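You operate a simulated robot arm through the tools that you are given. There is no shell and no other tool. Be economical: measure what you need, move in short steps, check, and stop when the job is done.

The job below is to be done with a simulated robot arm. You get a single attempt, and the scene is never put back.

JOB
Fetch the hose ends carton and set it on the top tray of the cart. Then take the yellow can and leave it on the top of the spring bench. Then press the zero button three times. Keep to this order. Set down upright: yellow can.

Only the result counts: the job must be done as asked and must still hold three seconds after the hand-in. Knocking over, shifting, dropping, spilling or breaking anything else fails it.

ROBOT AND FRAMES
A 7-joint arm with a vacuum gripper on a trunk, on a base that drives. Base frame: it is fixed to the floor where the robot stands at the start and does not move with it; the origin is under the middle of the robot, x ahead of it, y to its left, z up; the surface under the hand at the start is at about z = 800. Units: mm, rad, N and s.
With the tool pointing down near the work surface it reaches from about 100 to 640 mm from the robot's upright axis, wherever it stands. Its first joint turns from -2.007 to 2.007 rad. Places, roughly: top of the spring bench [-1500, -300, 900]; top tray of the cart [2500, 4400, 700]; zero button [-1200, 600, 1000]. Payload 2.55 kg.
Tool frame: the origin (TCP) lies in the middle of the cups' lips, and z points out of the cups. The gripper has 1 cup of 44 mm across, covering 44 by 44 mm (tool x, y); the bellows give 20 mm. With the vacuum on, a cup seals on a smooth face that it is pressed against (1 to 4 N); it does not hold porous or soft things. The pull reaches 55 N.
Orientation is told as [roll, pitch, yaw] about the base's x, y, z axes, in that order, counted from this pose: with the cups facing straight down, the tool's x points along the base's -x, its y along +y and its z along -z.

CONTROLS
- The arm moves only by the tool servo_tool. Its argument "moves" is one flat list of numbers, 7 for each row, row after row: the vacuum: 1 switches it on, 0 off, then the shift along the tool's x, y, z in mm, then the turn, a rotation vector about the tool's x, y, z in rad. In form: [suction, tx, ty, tz, ax, ay, az, suction, tx, ty, tz, ax, ay, az, ...]. A call has 1 to 10 rows; each row is the pose to reach, as a shift and turn from the pose commanded when the call began, along the tool's axes at that moment. Rows are played at 5 a second. More than 50 mm and 0.15 rad between two rows, or a gripper value outside its range, and nothing of the call is played. A pose out of reach is approached as far as the arm can. The call stops where the force on the tool passes 40 N (or 10 N more than at its start, if that is more) or the arm is blocked; 0.2 s more then pass. The pull builds up within a second once a cup has sealed. Time passes only in rows, and 0.2 s behind the last, so rows that repeat a pose give it time. The reply holds the time, the measured pose of the TCP, the force on the tool along the base axes and the pull of the vacuum, in the units named above and with some noise, with the torque about the TCP (base axes, N m) and any sound that the robot's microphone picked up.
- Cameras (640 x 400 px; columns grow to the right, rows downward): "scene" is now at [6.9, 153.1, 1743.8]; the picture's right is [-0.32, -0.95, 0.00], its down [-0.81, 0.27, -0.52] and it looks along [0.49, -0.17, -0.86] (base axes); focal length 266 px, centre (320, 200). "wrist" rides on the gripper at [81, 6, -173] in the tool frame; the picture's right is [-0.08, 1.00, 0.00], its down [-0.89, -0.07, -0.45] and it looks along [-0.44, -0.04, 0.90] (tool axes); focal length 256 px, centre (320, 200). There is no depth. A picture from a camera that has moved, and an enlarged one, comes with that camera's place and axes in the base frame and with its lens.
- get_image(camera): a new picture of that camera. It takes no simulated time.
- lift_body(by): slides the trunk up (or, below 0, down) by that many mm; the arm and the scene camera ride with it, the base frame stays. It gives what a move gives, with no picture.
- roll_base(legs): drives the robot by 1 to 6 legs, each [ahead, left, turn to the left] in mm, mm and rad, along the robot's own axes; the way and the turn of a leg run together, so that a leg with both is an arc; at most 1500 mm and 3.142 rad a leg. The arm and the cameras ride along, it lands a little off, and it stops where it bumps. It gives what a move gives.
- head_to(pan, tilt): turns the head with the scene camera to pan (to the left, within 2.705 rad either way) and tilt (down, from -0.506 to 1.204), counted from straight ahead of the robot. It gives what a move gives.
- enlarge(camera, box): a new picture of the part [left, top, right, bottom] of that camera's present view, enlarged. It takes no simulated time.
- job_done(): hands the job in; it is judged then, once.

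Go step by step. Nothing tells you exact positions but the pictures and the camera data: compare them with the known pose of the tool, close in by small moves and look again before you grip or let go. The budget is 165 turns and 128 pictures, counting those below and the enlarged ones. Unless the task says otherwise, let go and move clear before handing in.

The tools are called after "Request:" as name(argument=value, ...) on one line, values as JSON. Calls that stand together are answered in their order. servo_tool: Moves the arm, as the interface text tells. Its arguments: {"type":"object","properties":{"moves":{"type":"array","items":{"type":"number"}}},"required":["moves"]} The other tools are called the same way: lift_body (by) slides the trunk up or down; roll_base (legs) drives the base; head_to (pan, tilt) turns the head that bears the scene camera; get_image (camera) takes a picture; enlarge (camera, box) takes an enlarged picture of a part of a camera's view; job_done () hands the job in.

At the start:

```text
time: 0.0
ee_pos: [475.2, -15.7, 1055.2]
orientation: [0.0, 0.0, -0.001]
force: [-0.3, -0.2, 0.0]
wrist_torque: [-0.01, -0.03, 0.0]
pull: 0.1
trunk travel left (down, up): [-850.0, 140.0]
robot x, y, heading: [1.5, -1.5, 0.001]
head pan, tilt: [-0.325, 1.026]
```

scene: 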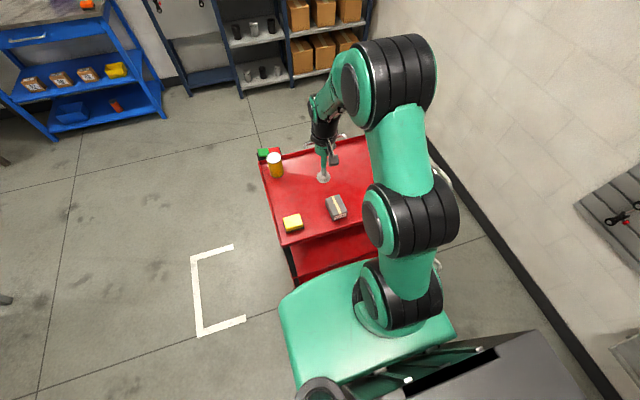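
wrist: 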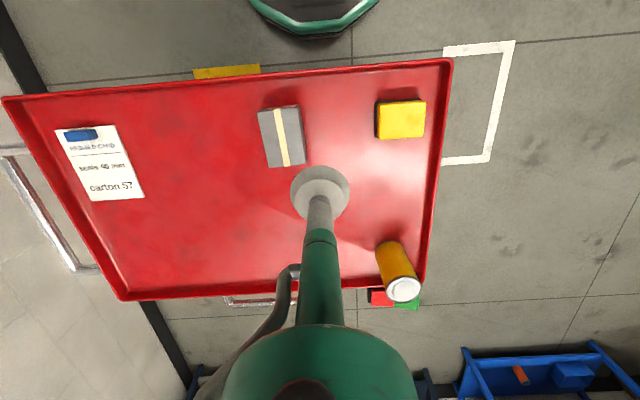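

I see a red cart ahead with a carton, a yellow block, an orange-yellow can and a note on it. I'll read the note first and look around.

Request:
enlarge(camera="wrist", box=[40, 110, 160, 210])

Request:
enlarge(camera="scene", box=[0, 0, 370, 130])

Request:
enlarge(camera="scene", box=[250, 130, 380, 260])

Request:
head_to(pan=0.9, tilt=0.45)

```text
4.00 times, centred on (100, 160) of wrist
camera zoom: at [395.2, -7.8, 1227.1], right [0.08, 1.0, 0.0], down [0.89, -0.07, 0.45], along [0.44, -0.04, -0.9], focal length 1024 px, centre (1200, 360)
```

zoom: 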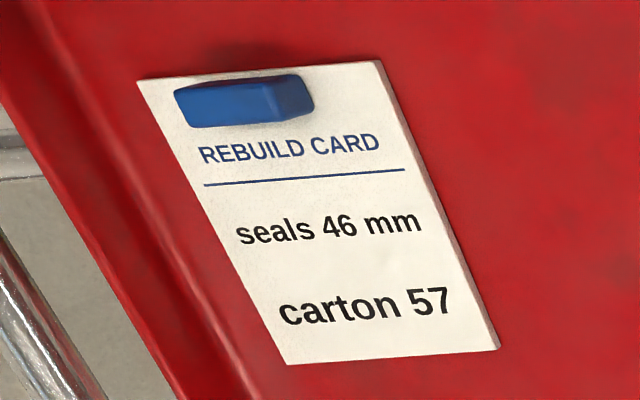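

```text
1.73 times, centred on (185, 65) of scene
camera zoom: at [6.9, 153.1, 1743.8], right [-0.32, -0.95, 0.0], down [-0.81, 0.27, -0.52], along [0.49, -0.17, -0.86], focal length 459 px, centre (554, 434)
```

zoom: 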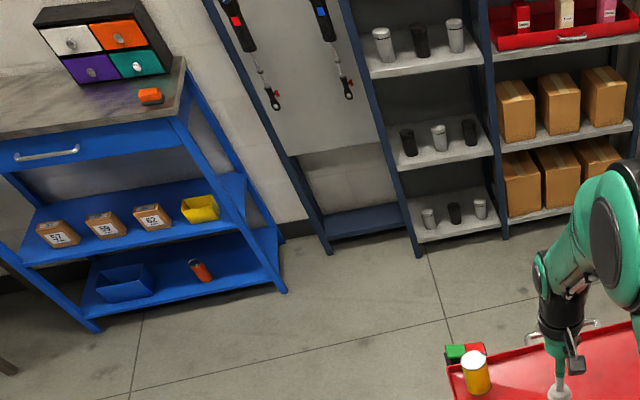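

```text
3.08 times, centred on (315, 195) of scene
camera zoom: at [6.9, 153.1, 1743.8], right [-0.32, -0.95, 0.0], down [-0.81, 0.27, -0.52], along [0.49, -0.17, -0.86], focal length 817 px, centre (335, 215)
```

zoom: 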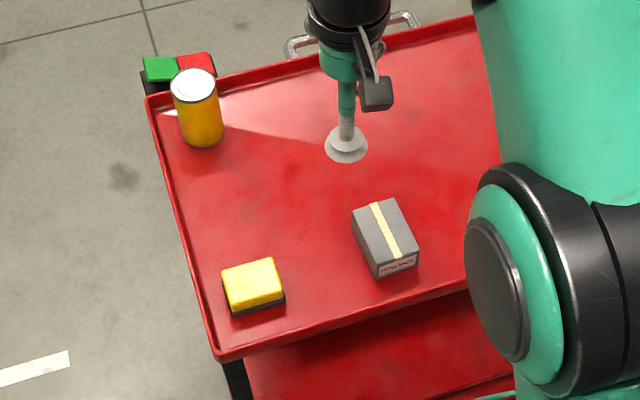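

```text
time: 1.4
ee_pos: [476.4, -15.7, 1055.8]
orientation: [0.001, 0.0, 0.0]
force: [0.9, -0.3, 0.4]
wrist_torque: [-0.02, -0.02, 0.02]
pull: 0.0
trunk travel left (down, up): [-850.0, 140.0]
robot x, y, heading: [1.6, -1.2, 0.003]
head pan, tilt: [0.901, 0.45]
```

The rebuild card says "seals 46 mm / carton 57", and the blue bench holds numbered cartons 57, 59 and 62. I'll look around for what links hose ends to a carton.

Request:
get_image(camera="scene")

Request:
enlarge(camera="scene", box=[0, 100, 320, 300])

Request:
head_to(pan=2.0, tilt=0.45)

Request:
get_image(camera="scene")

Request:
head_to(pan=2.7, tilt=0.45)

Request:
get_image(camera="scene")

Request:
head_to(pan=-2.2, tilt=0.45)

Request:
get_image(camera="scene")

Request:
head_to(pan=0.1, tilt=0.4)

Request:
get_image(camera="scene")

```text
122 pictures are left
camera scene: at [-0.4, 246.7, 1791.1], right [0.78, -0.62, 0.0], down [-0.27, -0.34, -0.9], along [0.56, 0.7, -0.44], focal length 266 px, centre (320, 200)
```

scene: 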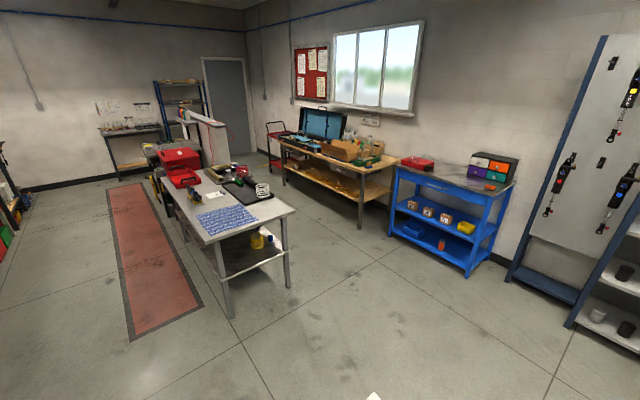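

```text
2.00 times, centred on (160, 200) of scene
camera zoom: at [-0.4, 246.7, 1791.1], right [0.78, -0.62, 0.0], down [-0.27, -0.34, -0.9], along [0.56, 0.7, -0.44], focal length 531 px, centre (640, 200)
```

zoom: 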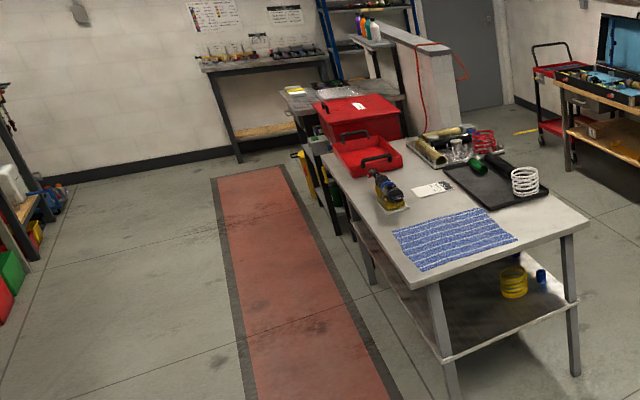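

```text
time: 2.8
ee_pos: [476.3, -14.6, 1054.6]
orientation: [0.001, 0.001, 0.001]
force: [-0.3, 0.2, -0.3]
wrist_torque: [-0.03, 0.03, -0.01]
pull: 0.0
trunk travel left (down, up): [-850.0, 140.0]
robot x, y, heading: [3.0, 1.9, -0.0]
head pan, tilt: [2.0, 0.45]
```

```text
120 pictures are left
camera scene: at [-95.8, 258.4, 1791.2], right [0.91, 0.42, 0.0], down [0.18, -0.4, -0.9], along [-0.37, 0.82, -0.44], focal length 266 px, centre (320, 200)
```

scene: 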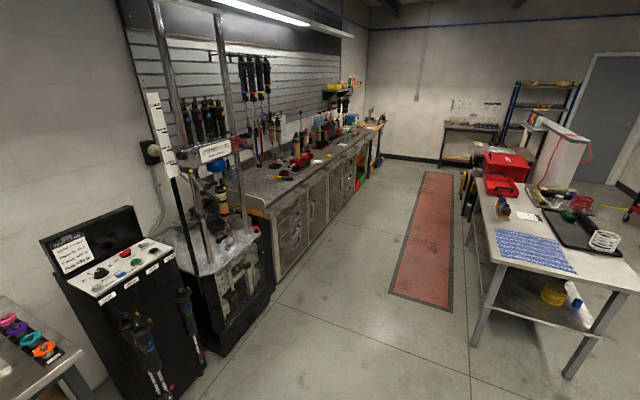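

```text
time: 3.8
ee_pos: [475.2, -15.2, 1055.3]
orientation: [-0.001, 0.0, 0.0]
force: [-1.3, -0.4, 0.1]
wrist_torque: [0.01, 0.01, -0.03]
pull: 0.0
trunk travel left (down, up): [-850.0, 140.0]
robot x, y, heading: [0.7, -2.4, 0.0]
head pan, tilt: [2.7, 0.45]
```

```text
119 pictures are left
camera scene: at [-140.7, 214.1, 1791.2], right [0.43, 0.9, 0.0], down [0.39, -0.19, -0.9], along [-0.81, 0.39, -0.44], focal length 266 px, centre (320, 200)
```

scene: 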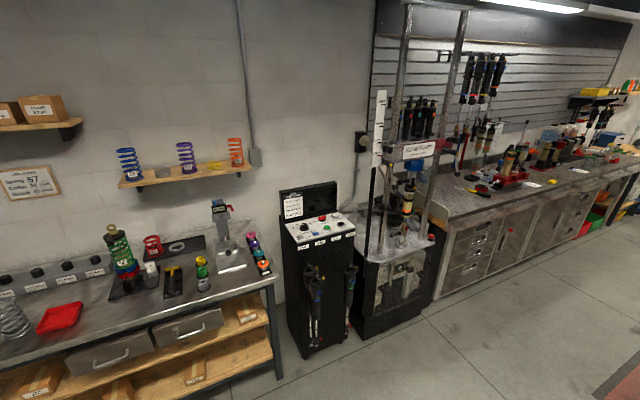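

```text
time: 7.7
ee_pos: [476.4, -14.7, 1055.0]
orientation: [0.0, -0.001, 0.0]
force: [-0.2, 0.7, 0.2]
wrist_torque: [0.03, -0.03, -0.02]
pull: 0.0
trunk travel left (down, up): [-850.0, 140.0]
robot x, y, heading: [1.4, 2.9, -0.002]
head pan, tilt: [-2.201, 0.45]
```

```text
118 pictures are left
camera scene: at [-111.7, 100.5, 1791.2], right [-0.81, 0.59, 0.0], down [0.26, 0.35, -0.9], along [-0.53, -0.73, -0.44], focal length 266 px, centre (320, 200)
```

scene: 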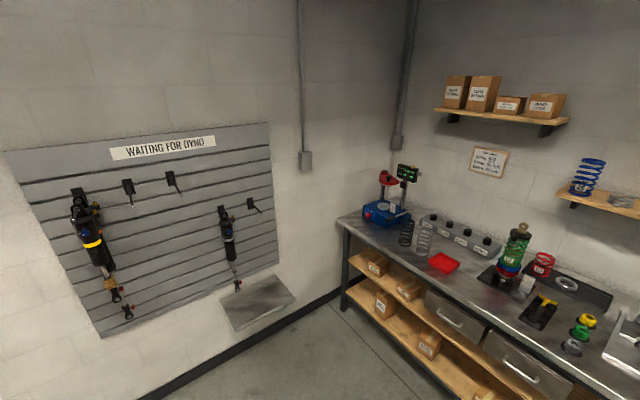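

```text
time: 9.8
ee_pos: [475.2, -15.2, 1054.5]
orientation: [0.0, 0.001, -0.001]
force: [-0.1, 0.1, 0.8]
wrist_torque: [-0.01, -0.01, -0.02]
pull: 0.1
trunk travel left (down, up): [-850.0, 140.0]
robot x, y, heading: [-1.6, 2.4, 0.0]
head pan, tilt: [0.099, 0.4]
```

```text
117 pictures are left
camera scene: at [34.6, 183.9, 1795.8], right [0.1, -1.0, 0.0], down [-0.39, -0.04, -0.92], along [0.92, 0.09, -0.39], focal length 266 px, centre (320, 200)
```

scene: 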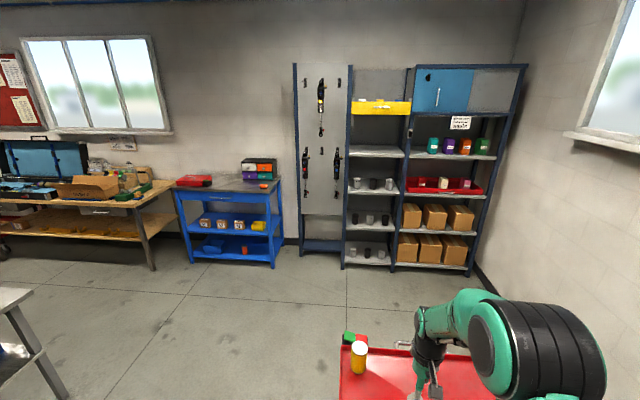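

Several cards and labels are about: a wall card above the spring bench (mentions 57), a cork board, a shelf card and a console card. I'll read them enlarged.

Request:
enlarge(camera="scene", box=[390, 60, 530, 200])

Request:
enlarge(camera="scene", box=[170, 170, 290, 270])

Request:
head_to(pan=0.9, tilt=0.25)

Request:
enlarge(camera="scene", box=[280, 80, 340, 160])

Request:
enlarge(camera="scene", box=[255, 160, 415, 270])

Request:
enlarge(camera="scene", box=[180, 190, 300, 290])

Request:
head_to(pan=-2.5, tilt=0.45)

Request:
get_image(camera="scene")

Request:
enlarge(camera="scene", box=[300, 60, 480, 200])

Request:
enlarge(camera="scene", box=[220, 200, 420, 330])

```text
2.86 times, centred on (460, 130) of scene
camera zoom: at [34.6, 183.9, 1795.8], right [0.1, -1.0, 0.0], down [-0.39, -0.04, -0.92], along [0.92, 0.09, -0.39], focal length 759 px, centre (-80, 400)
```

zoom: 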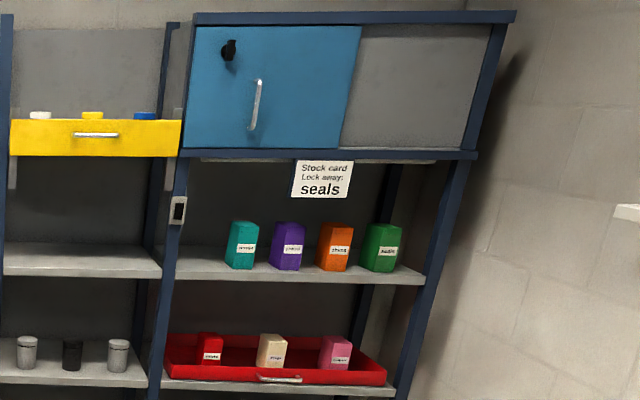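

```text
4.00 times, centred on (230, 220) of scene
camera zoom: at [34.6, 183.9, 1795.8], right [0.1, -1.0, 0.0], down [-0.39, -0.04, -0.92], along [0.92, 0.09, -0.39], focal length 1062 px, centre (680, 120)
```

zoom: 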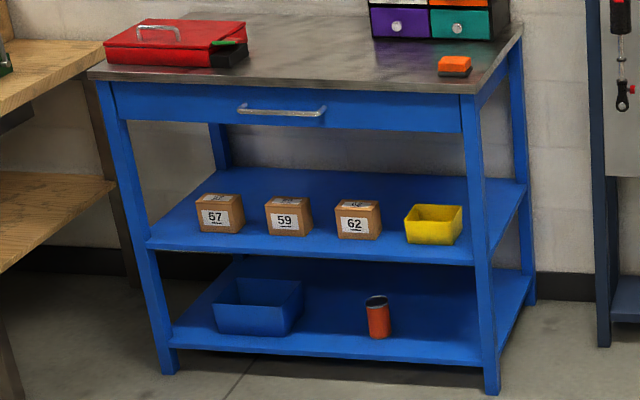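

```text
time: 10.9
ee_pos: [475.8, -14.7, 1055.3]
orientation: [-0.002, -0.001, 0.0]
force: [0.1, 0.5, 0.2]
wrist_torque: [0.0, 0.02, -0.03]
pull: 0.1
trunk travel left (down, up): [-850.0, 140.0]
robot x, y, heading: [-1.0, 0.5, -0.003]
head pan, tilt: [0.901, 0.25]
```

```text
5.00 times, centred on (310, 120) of scene
camera zoom: at [0.5, 247.9, 1809.8], right [0.78, -0.62, 0.0], down [-0.15, -0.19, -0.97], along [0.6, 0.76, -0.25], focal length 1328 px, centre (370, 600)
```

zoom: 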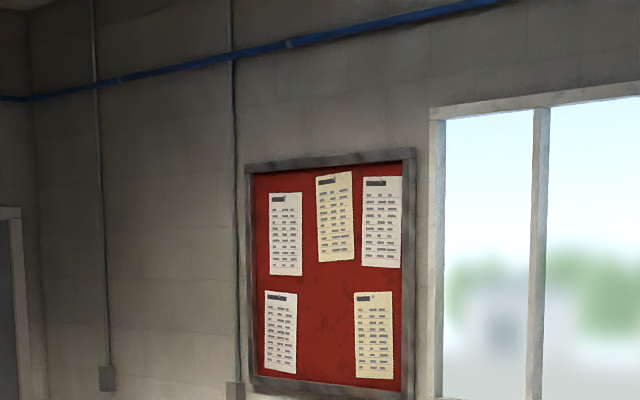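

```text
3.64 times, centred on (335, 215) of scene
camera zoom: at [0.5, 247.9, 1809.8], right [0.78, -0.62, 0.0], down [-0.15, -0.19, -0.97], along [0.6, 0.76, -0.25], focal length 966 px, centre (266, 146)
```

zoom: 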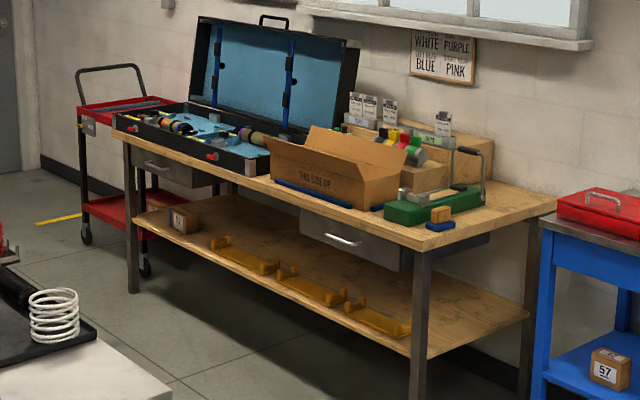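

```text
4.00 times, centred on (240, 240) of scene
camera zoom: at [0.5, 247.9, 1809.8], right [0.78, -0.62, 0.0], down [-0.15, -0.19, -0.97], along [0.6, 0.76, -0.25], focal length 1062 px, centre (640, 40)
```

zoom: 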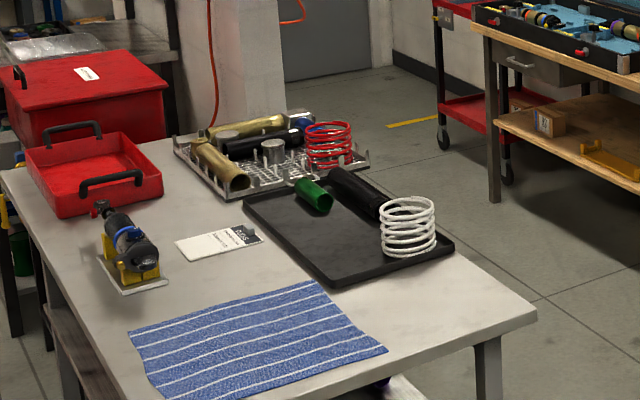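

```text
time: 13.8
ee_pos: [476.7, -14.3, 1055.2]
orientation: [0.001, 0.002, 0.001]
force: [-1.0, 0.0, 0.0]
wrist_torque: [0.02, 0.02, 0.01]
pull: 0.1
trunk travel left (down, up): [-850.0, 140.0]
robot x, y, heading: [3.5, -1.1, -0.003]
head pan, tilt: [-2.499, 0.45]
```

```text
111 pictures are left
camera scene: at [-131.2, 119.6, 1791.2], right [-0.6, 0.8, 0.0], down [0.35, 0.26, -0.9], along [-0.72, -0.54, -0.44], focal length 266 px, centre (320, 200)
```

scene: 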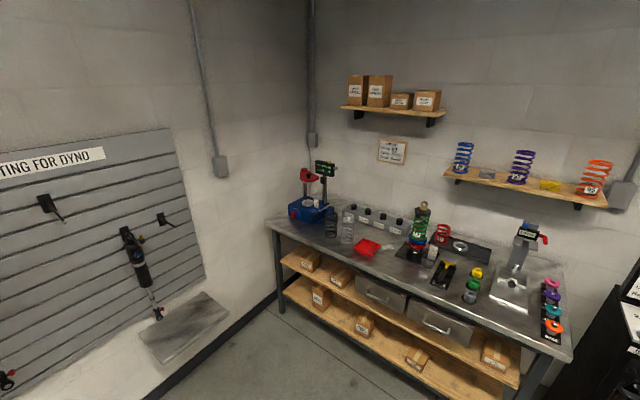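

```text
2.86 times, centred on (390, 130) of scene
camera zoom: at [-131.2, 119.6, 1791.2], right [-0.6, 0.8, 0.0], down [0.35, 0.26, -0.9], along [-0.72, -0.54, -0.44], focal length 759 px, centre (120, 400)
```

zoom: 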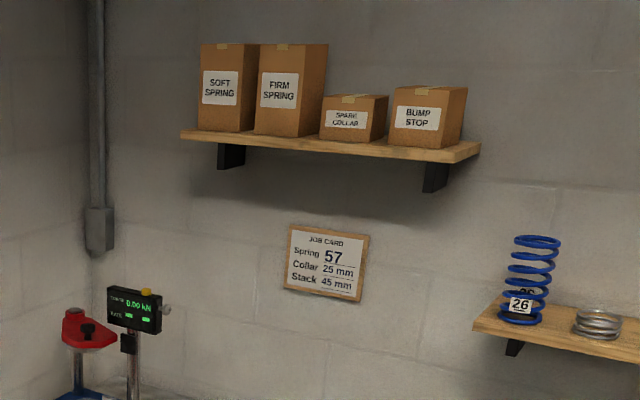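

```text
3.08 times, centred on (320, 265) of scene
camera zoom: at [-131.2, 119.6, 1791.2], right [-0.6, 0.8, 0.0], down [0.35, 0.26, -0.9], along [-0.72, -0.54, -0.44], focal length 817 px, centre (320, 0)
```

zoom: 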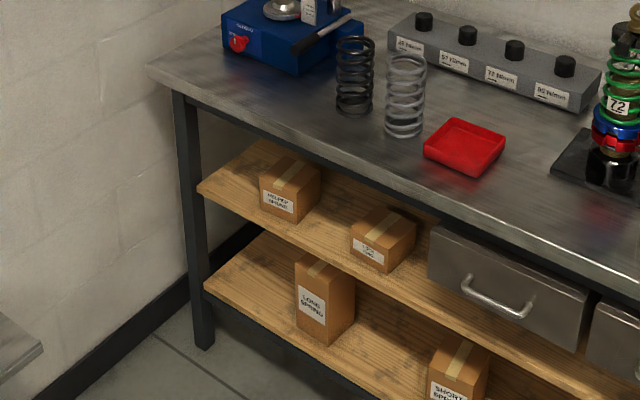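

The yellow can isn't certain yet, and the grey carton on the red cart has a label; I'll read that label.

Request:
head_to(pan=-0.1, tilt=1.0)

Request:
get_image(camera="scene")

Request:
enlarge(camera="wrist", box=[240, 90, 330, 180])

```text
time: 16.0
ee_pos: [475.2, -14.4, 1054.8]
orientation: [0.0, -0.001, 0.0]
force: [0.1, 0.3, -0.7]
wrist_torque: [0.02, -0.01, -0.01]
pull: 0.0
trunk travel left (down, up): [-850.0, 140.0]
robot x, y, heading: [1.7, -2.3, -0.001]
head pan, tilt: [-0.099, 1.0]
```

```text
108 pictures are left
camera scene: at [11.7, 167.8, 1745.6], right [-0.1, -0.99, 0.0], down [-0.84, 0.08, -0.54], along [0.54, -0.05, -0.84], focal length 266 px, centre (320, 200)
```

scene: 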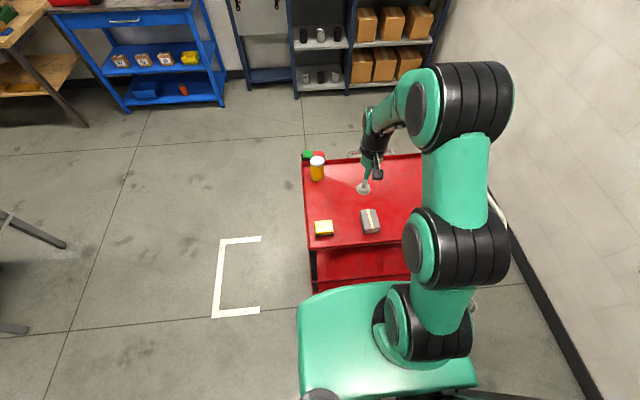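

```text
4.44 times, centred on (285, 135) of wrist
camera zoom: at [395.2, -7.8, 1227.1], right [0.08, 1.0, 0.0], down [0.89, -0.07, 0.45], along [0.44, -0.04, -0.9], focal length 1138 px, centre (476, 489)
```

zoom: 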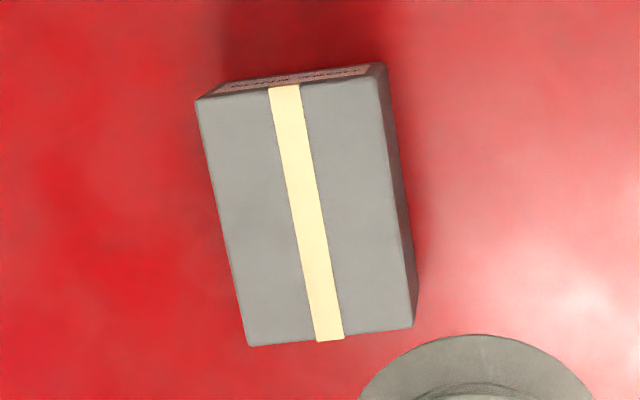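

Request:
enlarge(camera="scene", box=[355, 205, 387, 237])

Request:
enlarge(camera="scene", box=[100, 45, 220, 105])

Request:
head_to(pan=2.2, tilt=0.45)

Request:
get_image(camera="scene")

Request:
enlarge(camera="scene", box=[110, 190, 250, 300])

```text
12.50 times, centred on (371, 221) of scene
camera zoom: at [11.7, 167.8, 1745.6], right [-0.1, -0.99, 0.0], down [-0.84, 0.08, -0.54], along [0.54, -0.05, -0.84], focal length 3320 px, centre (-318, -62)
```

zoom: 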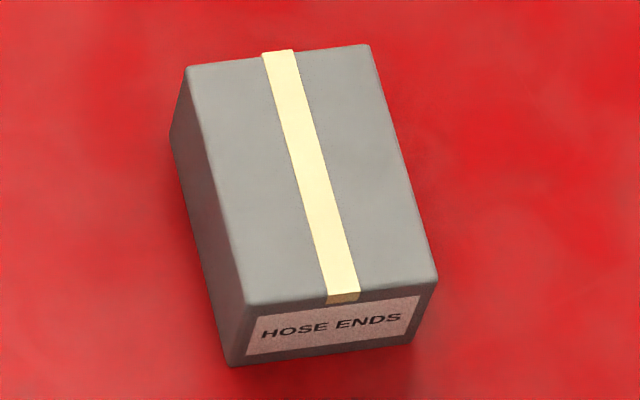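

```text
5.33 times, centred on (160, 75) of scene
camera zoom: at [11.7, 167.8, 1745.6], right [-0.1, -0.99, 0.0], down [-0.84, 0.08, -0.54], along [0.54, -0.05, -0.84], focal length 1416 px, centre (1173, 867)
```

zoom: 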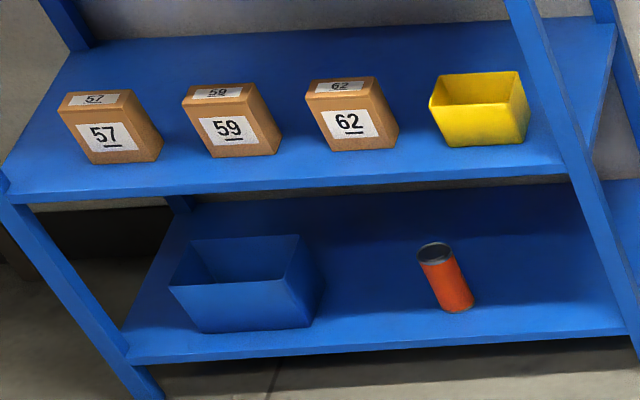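

```text
time: 18.1
ee_pos: [476.2, -14.2, 1055.0]
orientation: [0.001, 0.0, 0.0]
force: [-0.3, 0.3, 0.3]
wrist_torque: [0.04, 0.01, 0.01]
pull: 0.1
trunk travel left (down, up): [-850.0, 140.0]
robot x, y, heading: [-3.5, 0.9, 0.004]
head pan, tilt: [2.201, 0.45]
```

```text
104 pictures are left
camera scene: at [-111.7, 249.0, 1791.1], right [0.81, 0.59, 0.0], down [0.26, -0.35, -0.9], along [-0.53, 0.73, -0.44], focal length 266 px, centre (320, 200)
```

scene: 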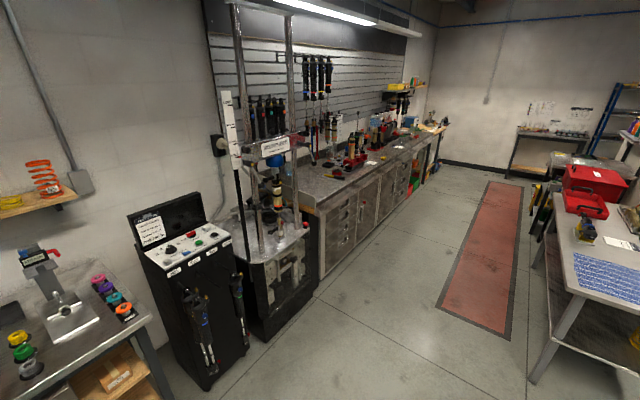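

```text
3.64 times, centred on (180, 245) of scene
camera zoom: at [-111.7, 249.0, 1791.1], right [0.81, 0.59, 0.0], down [0.26, -0.35, -0.9], along [-0.53, 0.73, -0.44], focal length 966 px, centre (829, 36)
```

zoom: 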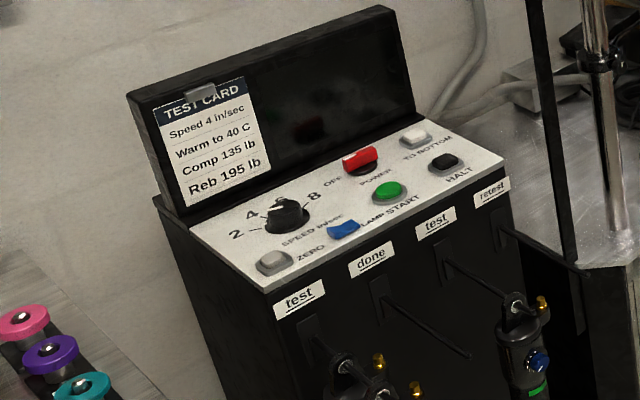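

The grey carton on the cart before me is labelled HOSE ENDS, around (476, -72, top ~840). I'll hover over it and check with the wrist camera; the ZERO button is the grey one at the console's front left.

Request:
servo_tool(moves=[0, 0, -29, 30, 0, 0, 0, 0, 0, -57, 60, 0, 0, 0, 0, 0, -57, 95, 0, 0, 0, 0, 0, -57, 95, 0, 0, 0])

Request:
get_image(camera="wrist")

Request:
head_to(pan=-0.1, tilt=1.0)

Request:
enlarge(camera="scene", box=[340, 170, 420, 250])

```text
time: 19.1
ee_pos: [478.2, -71.1, 958.3]
orientation: [-0.001, -0.003, 0.0]
force: [0.2, -0.4, -0.3]
wrist_torque: [0.0, 0.0, 0.0]
pull: 0.0
trunk travel left (down, up): [-850.0, 140.0]
robot x, y, heading: [2.4, -1.5, 0.001]
head pan, tilt: [2.201, 0.45]
```

```text
102 pictures are left
camera wrist: at [396.6, -64.2, 1130.8], right [0.08, 1.0, 0.0], down [0.89, -0.07, 0.45], along [0.45, -0.04, -0.89], focal length 256 px, centre (320, 200)
```

wrist: 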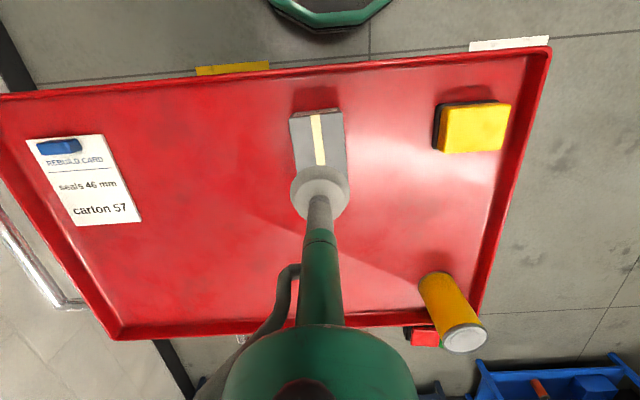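

```text
time: 21.3
ee_pos: [477.5, -71.3, 957.9]
orientation: [0.0, -0.001, 0.0]
force: [0.9, -0.3, -0.1]
wrist_torque: [-0.03, 0.01, 0.03]
pull: 0.0
trunk travel left (down, up): [-850.0, 140.0]
robot x, y, heading: [0.6, -1.2, -0.002]
head pan, tilt: [-0.099, 1.0]
```

```text
5.00 times, centred on (380, 210) of scene
camera zoom: at [11.8, 167.8, 1745.6], right [-0.1, -1.0, 0.0], down [-0.84, 0.08, -0.54], along [0.54, -0.05, -0.84], focal length 1328 px, centre (20, 150)
```

zoom: 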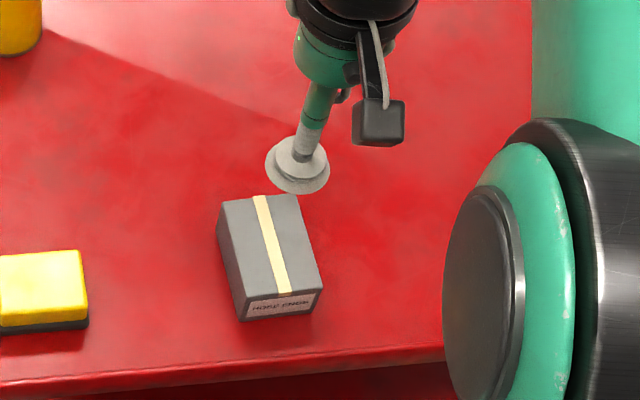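

The cup is centred over the carton (agreeing from both cameras). Descending with vacuum on, in steps.

Request:
servo_tool(moves=[0, 0, 0, 40, 0, 0, 0, 0, 0, 0, 80, 0, 0, 0, 0, 0, 0, 98, 0, 0, 0, 1, 0, 0, 104, 0, 0, 0, 1, 0, 0, 104, 0, 0, 0])

Request:
enlarge(camera="scene", box=[340, 170, 420, 250])

```text
time: 22.5
ee_pos: [475.7, -72.3, 856.8]
orientation: [-0.002, 0.001, 0.001]
force: [1.1, -0.4, 0.0]
wrist_torque: [0.02, -0.01, -0.04]
pull: 0.1
trunk travel left (down, up): [-850.0, 140.0]
robot x, y, heading: [2.5, -0.9, 0.004]
head pan, tilt: [-0.099, 1.0]
```

```text
5.00 times, centred on (380, 210) of scene
camera zoom: at [11.6, 167.8, 1745.6], right [-0.1, -1.0, 0.0], down [-0.84, 0.08, -0.54], along [0.54, -0.05, -0.84], focal length 1328 px, centre (20, 150)
```

zoom: 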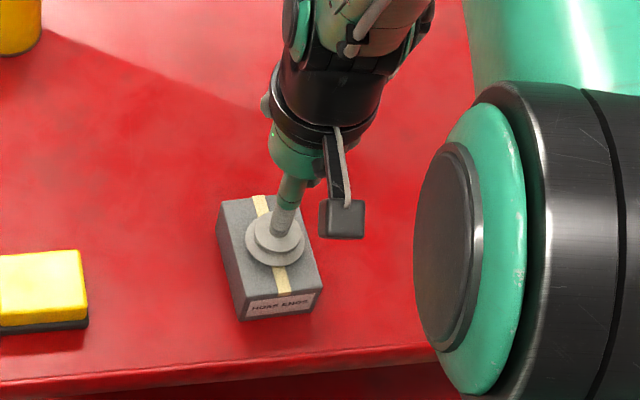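

Request:
servo_tool(moves=[1, 0, 0, 6, 0, 0, 0, 1, 0, 0, 10, 0, 0, 0, 1, 0, 0, 10, 0, 0, 0])

```text
time: 23.3
ee_pos: [475.3, -71.6, 845.4]
orientation: [-0.001, 0.001, 0.001]
force: [-0.4, -0.3, -0.6]
wrist_torque: [-0.03, 0.02, -0.02]
pull: 54.6
trunk travel left (down, up): [-850.0, 140.0]
robot x, y, heading: [-0.1, 1.3, 0.003]
head pan, tilt: [-0.099, 1.0]
```

Sealed with pull 54.6 N; carton top is ≈845. Lifting.

Request:
servo_tool(moves=[1, 0, 0, -10, 0, 0, 0, 1, 0, 0, -30, 0, 0, 0, 1, 0, 0, -60, 0, 0, 0, 1, 0, 0, -100, 0, 0, 0, 1, 0, 0, -150, 0, 0, 0, 1, 0, 0, -200, 0, 0, 0, 1, 0, 0, -200, 0, 0, 0])

Request:
get_image(camera="wrist")

Request:
get_image(camera="scene")

Request:
head_to(pan=1.1, tilt=0.45)

Request:
get_image(camera="scene")

Request:
enlarge(camera="scene", box=[220, 80, 520, 280])

```text
time: 24.9
ee_pos: [474.2, -72.5, 1043.2]
orientation: [0.002, 0.003, 0.0]
force: [-0.3, -0.8, -0.8]
wrist_torque: [-0.03, 0.01, -0.02]
pull: 54.6
trunk travel left (down, up): [-850.0, 140.0]
robot x, y, heading: [-0.3, -2.2, -0.003]
head pan, tilt: [-0.099, 1.0]
```

```text
99 pictures are left
camera wrist: at [393.0, -65.9, 1216.0], right [0.08, 1.0, 0.0], down [0.89, -0.07, 0.44], along [0.44, -0.04, -0.9], focal length 256 px, centre (320, 200)
```

wrist: 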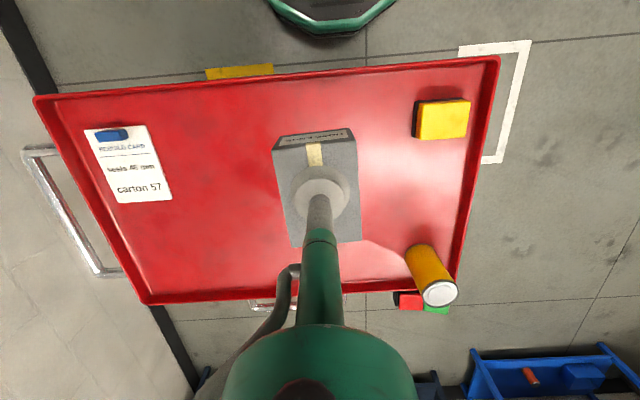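

```text
98 pictures are left
camera scene: at [12.6, 167.7, 1745.6], right [-0.1, -1.0, 0.0], down [-0.84, 0.08, -0.54], along [0.54, -0.05, -0.84], focal length 266 px, centre (320, 200)
```

scene: 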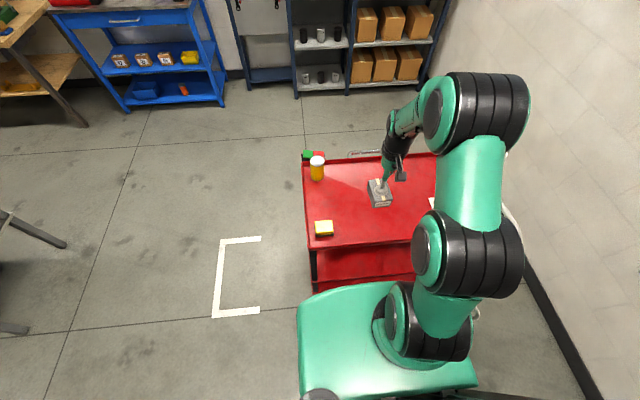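

```text
time: 26.3
ee_pos: [473.0, -72.5, 1043.5]
orientation: [0.0, 0.001, 0.001]
force: [0.5, 0.8, -1.5]
wrist_torque: [-0.01, 0.02, 0.01]
pull: 54.7
trunk travel left (down, up): [-850.0, 140.0]
robot x, y, heading: [-1.2, 1.5, 0.003]
head pan, tilt: [1.1, 0.45]
```

```text
97 pictures are left
camera scene: at [-16.0, 256.6, 1791.1], right [0.89, -0.45, 0.0], down [-0.2, -0.39, -0.9], along [0.41, 0.8, -0.44], focal length 266 px, centre (320, 200)
```

scene: 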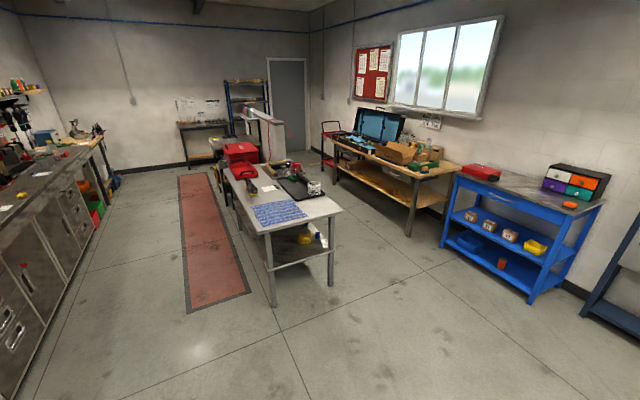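

```text
2.00 times, centred on (370, 180) of scene
camera zoom: at [-16.0, 256.6, 1791.1], right [0.89, -0.45, 0.0], down [-0.2, -0.39, -0.9], along [0.41, 0.8, -0.44], focal length 531 px, centre (220, 240)
```

zoom: 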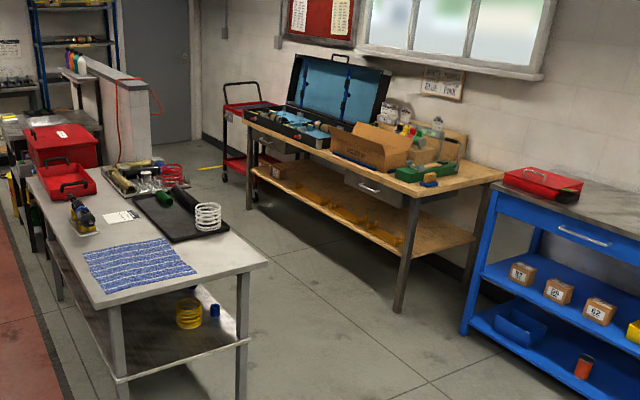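

Carton is held. The aisle between the steel table (x ≲ 960) and the wooden bench (x ≳ 2150) leads to the red trolley; I'll strafe left, then go ahead, looking again.

Request:
roll_base(legs=[[0, 950, 0], [1500, 0, 0]])

Request:
head_to(pan=1.2, tilt=0.5)

Request:
get_image(camera="scene")

```text
time: 38.2
ee_pos: [1982.6, 857.3, 1044.6]
orientation: [-0.001, 0.001, 0.0]
force: [0.1, 0.2, -1.0]
wrist_torque: [-0.03, 0.01, -0.03]
pull: 55.2
trunk travel left (down, up): [-850.0, 140.0]
robot x, y, heading: [1508.3, 928.7, 0.0]
head pan, tilt: [1.1, 0.45]
```

```text
time: 38.9
ee_pos: [1983.4, 857.6, 1043.1]
orientation: [0.0, 0.0, 0.001]
force: [-0.2, 0.1, -1.9]
wrist_torque: [-0.02, 0.0, 0.01]
pull: 54.5
trunk travel left (down, up): [-850.0, 140.0]
robot x, y, heading: [1511.5, 929.2, 0.003]
head pan, tilt: [1.201, 0.499]
```

```text
95 pictures are left
camera scene: at [1484.6, 1189.6, 1786.7], right [0.93, -0.36, 0.0], down [-0.17, -0.45, -0.88], along [0.32, 0.82, -0.48], focal length 266 px, centre (320, 200)
```

scene: 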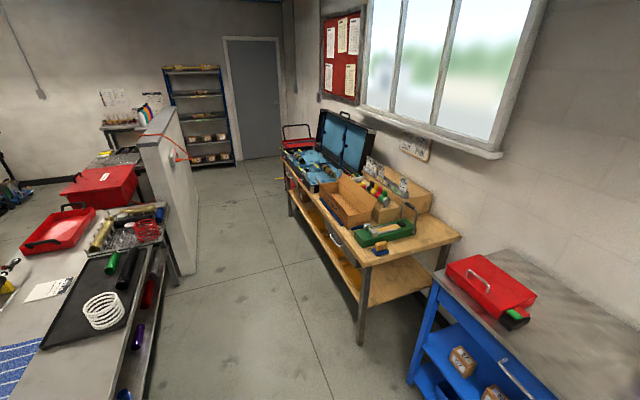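

Aisle is clear, centre around x = 1600. Turning left and driving up it.

Request:
roll_base(legs=[[0, 0, 1.571], [1500, -70, 0], [700, 0, 0]])

Request:
head_to(pan=-0.5, tilt=0.6)

Request:
get_image(camera="scene")

```text
refused: leg 2 is longer than a leg can be; nothing moved
```

```text
time: 40.6
ee_pos: [1982.5, 856.9, 1044.2]
orientation: [0.001, 0.002, -0.001]
force: [-0.3, 0.7, -2.1]
wrist_torque: [-0.04, 0.0, -0.02]
pull: 55.0
trunk travel left (down, up): [-850.0, 140.0]
robot x, y, heading: [1507.2, 930.0, 0.003]
head pan, tilt: [-0.499, 0.6]
```

```text
94 pictures are left
camera scene: at [1529.3, 1062.5, 1777.6], right [-0.48, -0.88, 0.0], down [-0.5, 0.27, -0.83], along [0.72, -0.39, -0.56], focal length 266 px, centre (320, 200)
```

scene: 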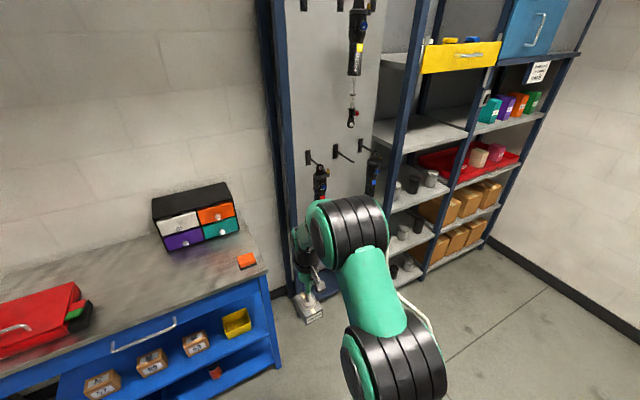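

Request:
roll_base(legs=[[0, 0, 1.571], [1450, -70, 0], [700, 0, 0]])

Request:
get_image(camera="scene")

```text
time: 55.0
ee_pos: [1613.1, 3540.6, 1042.7]
orientation: [0.0, -0.001, 1.576]
force: [0.5, 0.8, -1.4]
wrist_torque: [-0.04, 0.02, -0.01]
pull: 55.1
trunk travel left (down, up): [-850.0, 140.0]
robot x, y, heading: [1545.2, 3066.5, 1.576]
head pan, tilt: [-0.499, 0.6]
```

```text
93 pictures are left
camera scene: at [1410.9, 3082.9, 1777.6], right [0.88, -0.47, 0.0], down [-0.27, -0.5, -0.82], along [0.39, 0.73, -0.57], focal length 266 px, centre (320, 200)
```

scene: 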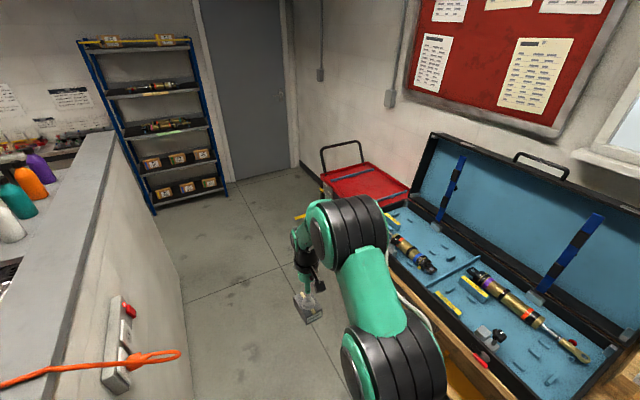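

The trolley tray spans roughly x 2316–2811, y 4150–4750. Drive further, turn to face it and look.

Request:
roll_base(legs=[[1350, 0, 0], [0, 0, -1.576]])

Request:
head_to(pan=0.1, tilt=0.75)

Request:
get_image(camera="scene")

Request:
get_image(camera="wrist")

```text
time: 65.8
ee_pos: [2016.5, 4360.7, 1043.4]
orientation: [0.002, -0.002, -0.019]
force: [0.3, 0.5, -1.8]
wrist_torque: [-0.04, 0.03, -0.01]
pull: 54.9
trunk travel left (down, up): [-850.0, 140.0]
robot x, y, heading: [1541.2, 4443.1, -0.023]
head pan, tilt: [-0.499, 0.6]
```

```text
time: 66.8
ee_pos: [2016.1, 4359.2, 1043.7]
orientation: [0.0, 0.0, -0.02]
force: [0.5, 0.7, -1.7]
wrist_torque: [0.02, -0.01, 0.0]
pull: 54.8
trunk travel left (down, up): [-850.0, 140.0]
robot x, y, heading: [1545.7, 4442.4, -0.017]
head pan, tilt: [0.099, 0.75]
```

```text
92 pictures are left
camera scene: at [1573.3, 4624.0, 1764.8], right [0.08, -1.0, 0.0], down [-0.68, -0.05, -0.73], along [0.73, 0.06, -0.68], focal length 266 px, centre (320, 200)
```

scene: 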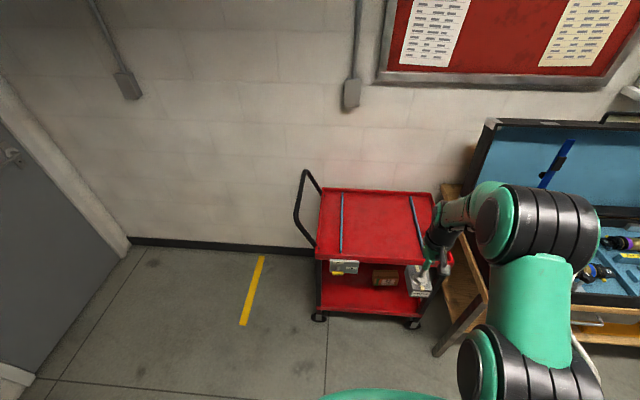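

```text
91 pictures are left
camera wrist: at [1936.3, 4368.5, 1215.9], right [0.1, 1.0, 0.0], down [0.89, -0.09, 0.45], along [0.44, -0.04, -0.9], focal length 256 px, centre (320, 200)
```

wrist: 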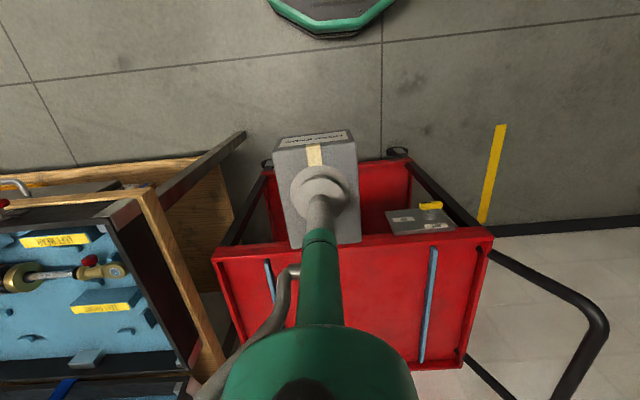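

Tray near edge x≈2325, y from 4059 to 4752, with thin blue strips at y≈4195 and 4610. I'll aim for (2455, 4400). Driving ahead 330.

Request:
roll_base(legs=[[330, 0, 0.018]])

Request:
lift_body(by=-100)

Request:
get_image(camera="wrist")

Request:
get_image(camera="scene")

```text
time: 68.9
ee_pos: [2346.8, 4366.5, 1043.7]
orientation: [0.001, -0.001, 0.001]
force: [-0.1, -0.1, -0.9]
wrist_torque: [0.01, 0.0, -0.02]
pull: 55.1
trunk travel left (down, up): [-850.0, 140.0]
robot x, y, heading: [1873.4, 4436.6, -0.001]
head pan, tilt: [0.099, 0.75]
```

```text
time: 70.2
ee_pos: [2346.7, 4365.5, 944.2]
orientation: [0.0, 0.0, 0.0]
force: [-0.3, -0.5, -0.9]
wrist_torque: [0.0, 0.01, 0.0]
pull: 54.4
trunk travel left (down, up): [-750.0, 240.0]
robot x, y, heading: [1871.8, 4438.1, 0.001]
head pan, tilt: [0.099, 0.75]
```

```text
90 pictures are left
camera wrist: at [2266.0, 4372.9, 1116.0], right [0.08, 1.0, 0.0], down [0.89, -0.07, 0.45], along [0.44, -0.04, -0.9], focal length 256 px, centre (320, 200)
```

wrist: 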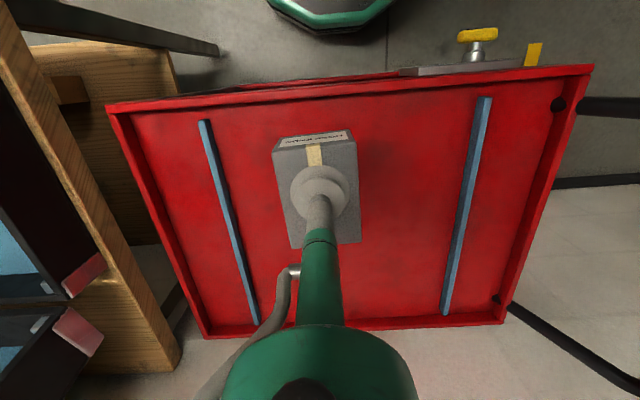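

```text
89 pictures are left
camera scene: at [1898.1, 4621.5, 1664.8], right [0.1, -0.99, 0.0], down [-0.68, -0.07, -0.73], along [0.73, 0.07, -0.68], focal length 266 px, centre (320, 200)
```

scene: 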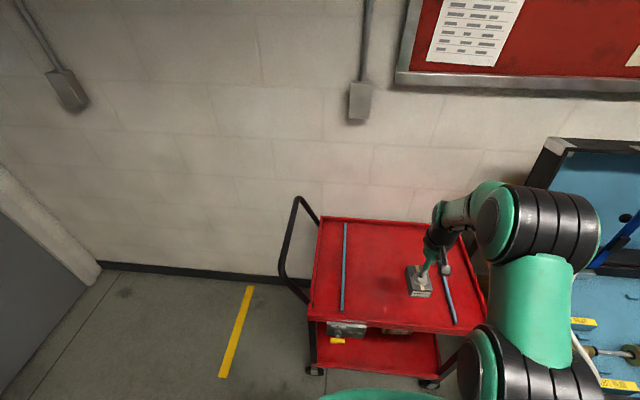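

Moving over the open part of the tray and lowering toward z≈765.

Request:
servo_tool(moves=[1, -31, 12, 0, 0, 0, 0, 1, -62, 24, 0, 0, 0, 0, 1, -93, 35, 0, 0, 0, 0, 1, -93, 35, 45, 0, 0, 0, 1, -93, 35, 90, 0, 0, 0, 1, -93, 35, 135, 0, 0, 0, 1, -93, 35, 165, 0, 0, 0, 1, -93, 35, 175, 0, 0, 0, 1, -93, 35, 175, 0, 0, 0])

Request:
get_image(camera="wrist")

Request:
enlarge(camera="scene", box=[300, 200, 500, 390])

```text
time: 72.1
ee_pos: [2450.1, 4398.9, 778.8]
orientation: [-0.003, -0.021, 0.003]
force: [-2.2, 0.0, 18.4]
wrist_torque: [0.13, 0.55, 0.03]
pull: 54.5
trunk travel left (down, up): [-750.0, 240.0]
robot x, y, heading: [1871.4, 4438.2, 0.001]
head pan, tilt: [0.099, 0.75]
stopped in row 9: the force on the tool passed its limit at 40 N (the readings are from after the stop); the commanded pose is now the measured one
```

```text
88 pictures are left
camera wrist: at [2365.2, 4406.2, 948.7], right [0.08, 1.0, 0.0], down [0.88, -0.07, 0.46], along [0.46, -0.04, -0.89], focal length 256 px, centre (320, 200)
```

wrist: 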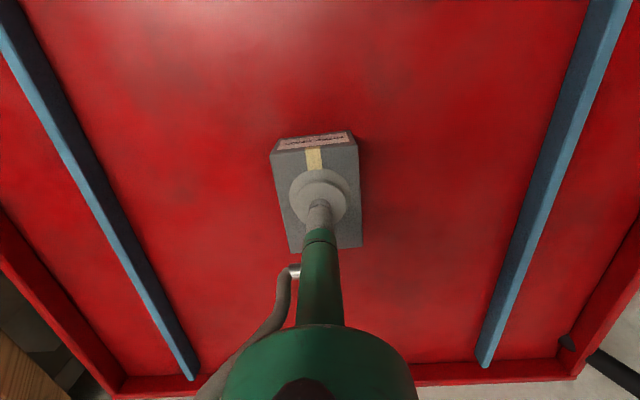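

```text
2.11 times, centred on (400, 295) of scene
camera zoom: at [1896.2, 4621.7, 1664.8], right [0.1, -0.99, 0.0], down [-0.68, -0.07, -0.73], along [0.73, 0.07, -0.68], focal length 559 px, centre (152, 0)
```

zoom: 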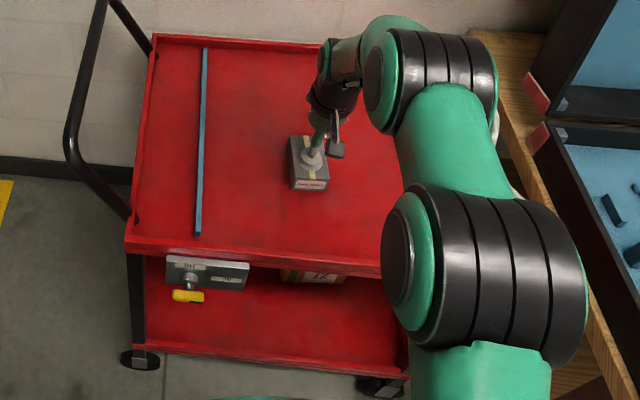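

Contact already made (tray surface is a bit higher than 700). Easing up to relax the press before release.

Request:
servo_tool(moves=[1, 0, 0, -3, 0, 0.01, 0, 1, 0, 0, -6, 0, 0.02, 0, 1, 0, 0, -6, 0, 0.02, 0])

```text
time: 72.9
ee_pos: [2446.2, 4399.2, 779.5]
orientation: [-0.001, 0.009, 0.0]
force: [0.5, -0.8, -1.8]
wrist_torque: [-0.04, 0.04, -0.01]
pull: 55.4
trunk travel left (down, up): [-750.0, 240.0]
robot x, y, heading: [1872.2, 4438.7, 0.001]
head pan, tilt: [0.099, 0.75]
```

Request:
servo_tool(moves=[1, 0, 0, 2, 0, -0.005, 0, 1, 0, 0, 3, 0, -0.008, 0, 1, 0, 0, 3, 0, -0.008, 0])

```text
time: 73.7
ee_pos: [2448.3, 4398.8, 778.7]
orientation: [-0.002, -0.003, 0.001]
force: [-1.4, -0.2, 4.7]
wrist_torque: [0.02, -0.18, -0.01]
pull: 55.0
trunk travel left (down, up): [-750.0, 240.0]
robot x, y, heading: [1876.1, 4437.3, -0.003]
head pan, tilt: [0.099, 0.75]
```

Resting lightly at 4.7 N. Releasing the vacuum, waiting, then lifting clear.

Request:
servo_tool(moves=[0, 0, 0, 0, 0, 0, 0, 0, 0, 0, 0, 0, 0, 0, 0, 0, 0, 0, 0, 0, 0, 0, 0, 0, 0, 0, 0, 0, 0, 0, 0, 0, 0, 0, 0])

Request:
servo_tool(moves=[0, 0, 0, -5, 0, 0, 0, 0, 0, 0, -20, 0, 0, 0, 0, 0, 0, -60, 0, 0, 0, 0, 0, 0, -110, 0, 0, 0, 0, 0, 0, -160, 0, 0, 0, 0, 0, 0, -210, 0, 0, 0, 0, 40, 0, -250, 0, 0, 0, 0, 80, 0, -260, 0, 0, 0])

Request:
get_image(camera="wrist")

Request:
enlarge(camera="scene", box=[300, 200, 500, 390])

```text
time: 74.9
ee_pos: [2448.5, 4399.7, 778.9]
orientation: [-0.002, -0.003, 0.001]
force: [0.2, 0.7, 1.5]
wrist_torque: [-0.01, 0.02, 0.0]
pull: 0.0
trunk travel left (down, up): [-750.0, 240.0]
robot x, y, heading: [1873.2, 4437.3, 0.005]
head pan, tilt: [0.099, 0.75]
```

```text
refused: row 7 steps farther than a row can; nothing moved
```

```text
86 pictures are left
camera wrist: at [2366.9, 4406.2, 949.9], right [0.08, 1.0, 0.0], down [0.89, -0.07, 0.45], along [0.45, -0.04, -0.89], focal length 256 px, centre (320, 200)
```

wrist: 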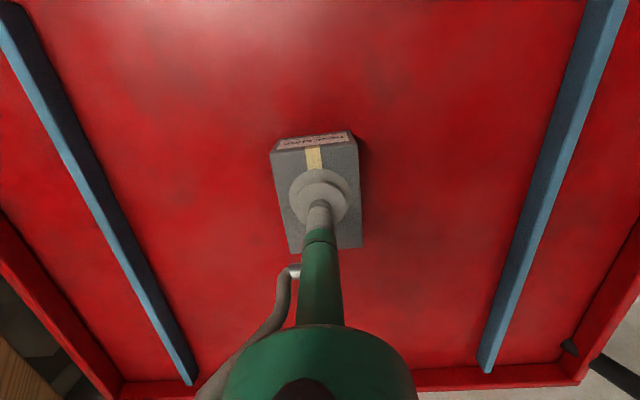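

```text
2.11 times, centred on (400, 295) of scene
camera zoom: at [1897.8, 4621.5, 1664.7], right [0.1, -0.99, 0.0], down [-0.68, -0.07, -0.73], along [0.73, 0.07, -0.68], focal length 559 px, centre (152, 0)
```

zoom: 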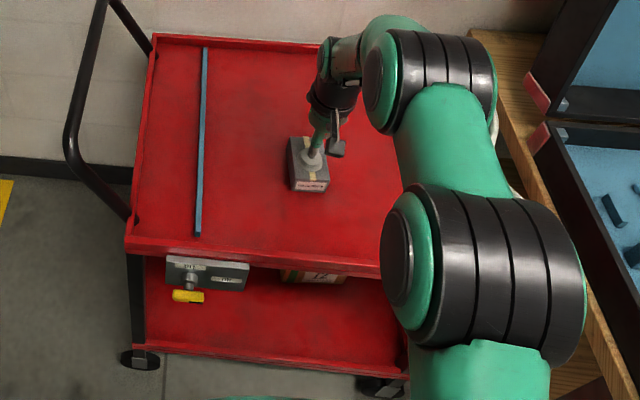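

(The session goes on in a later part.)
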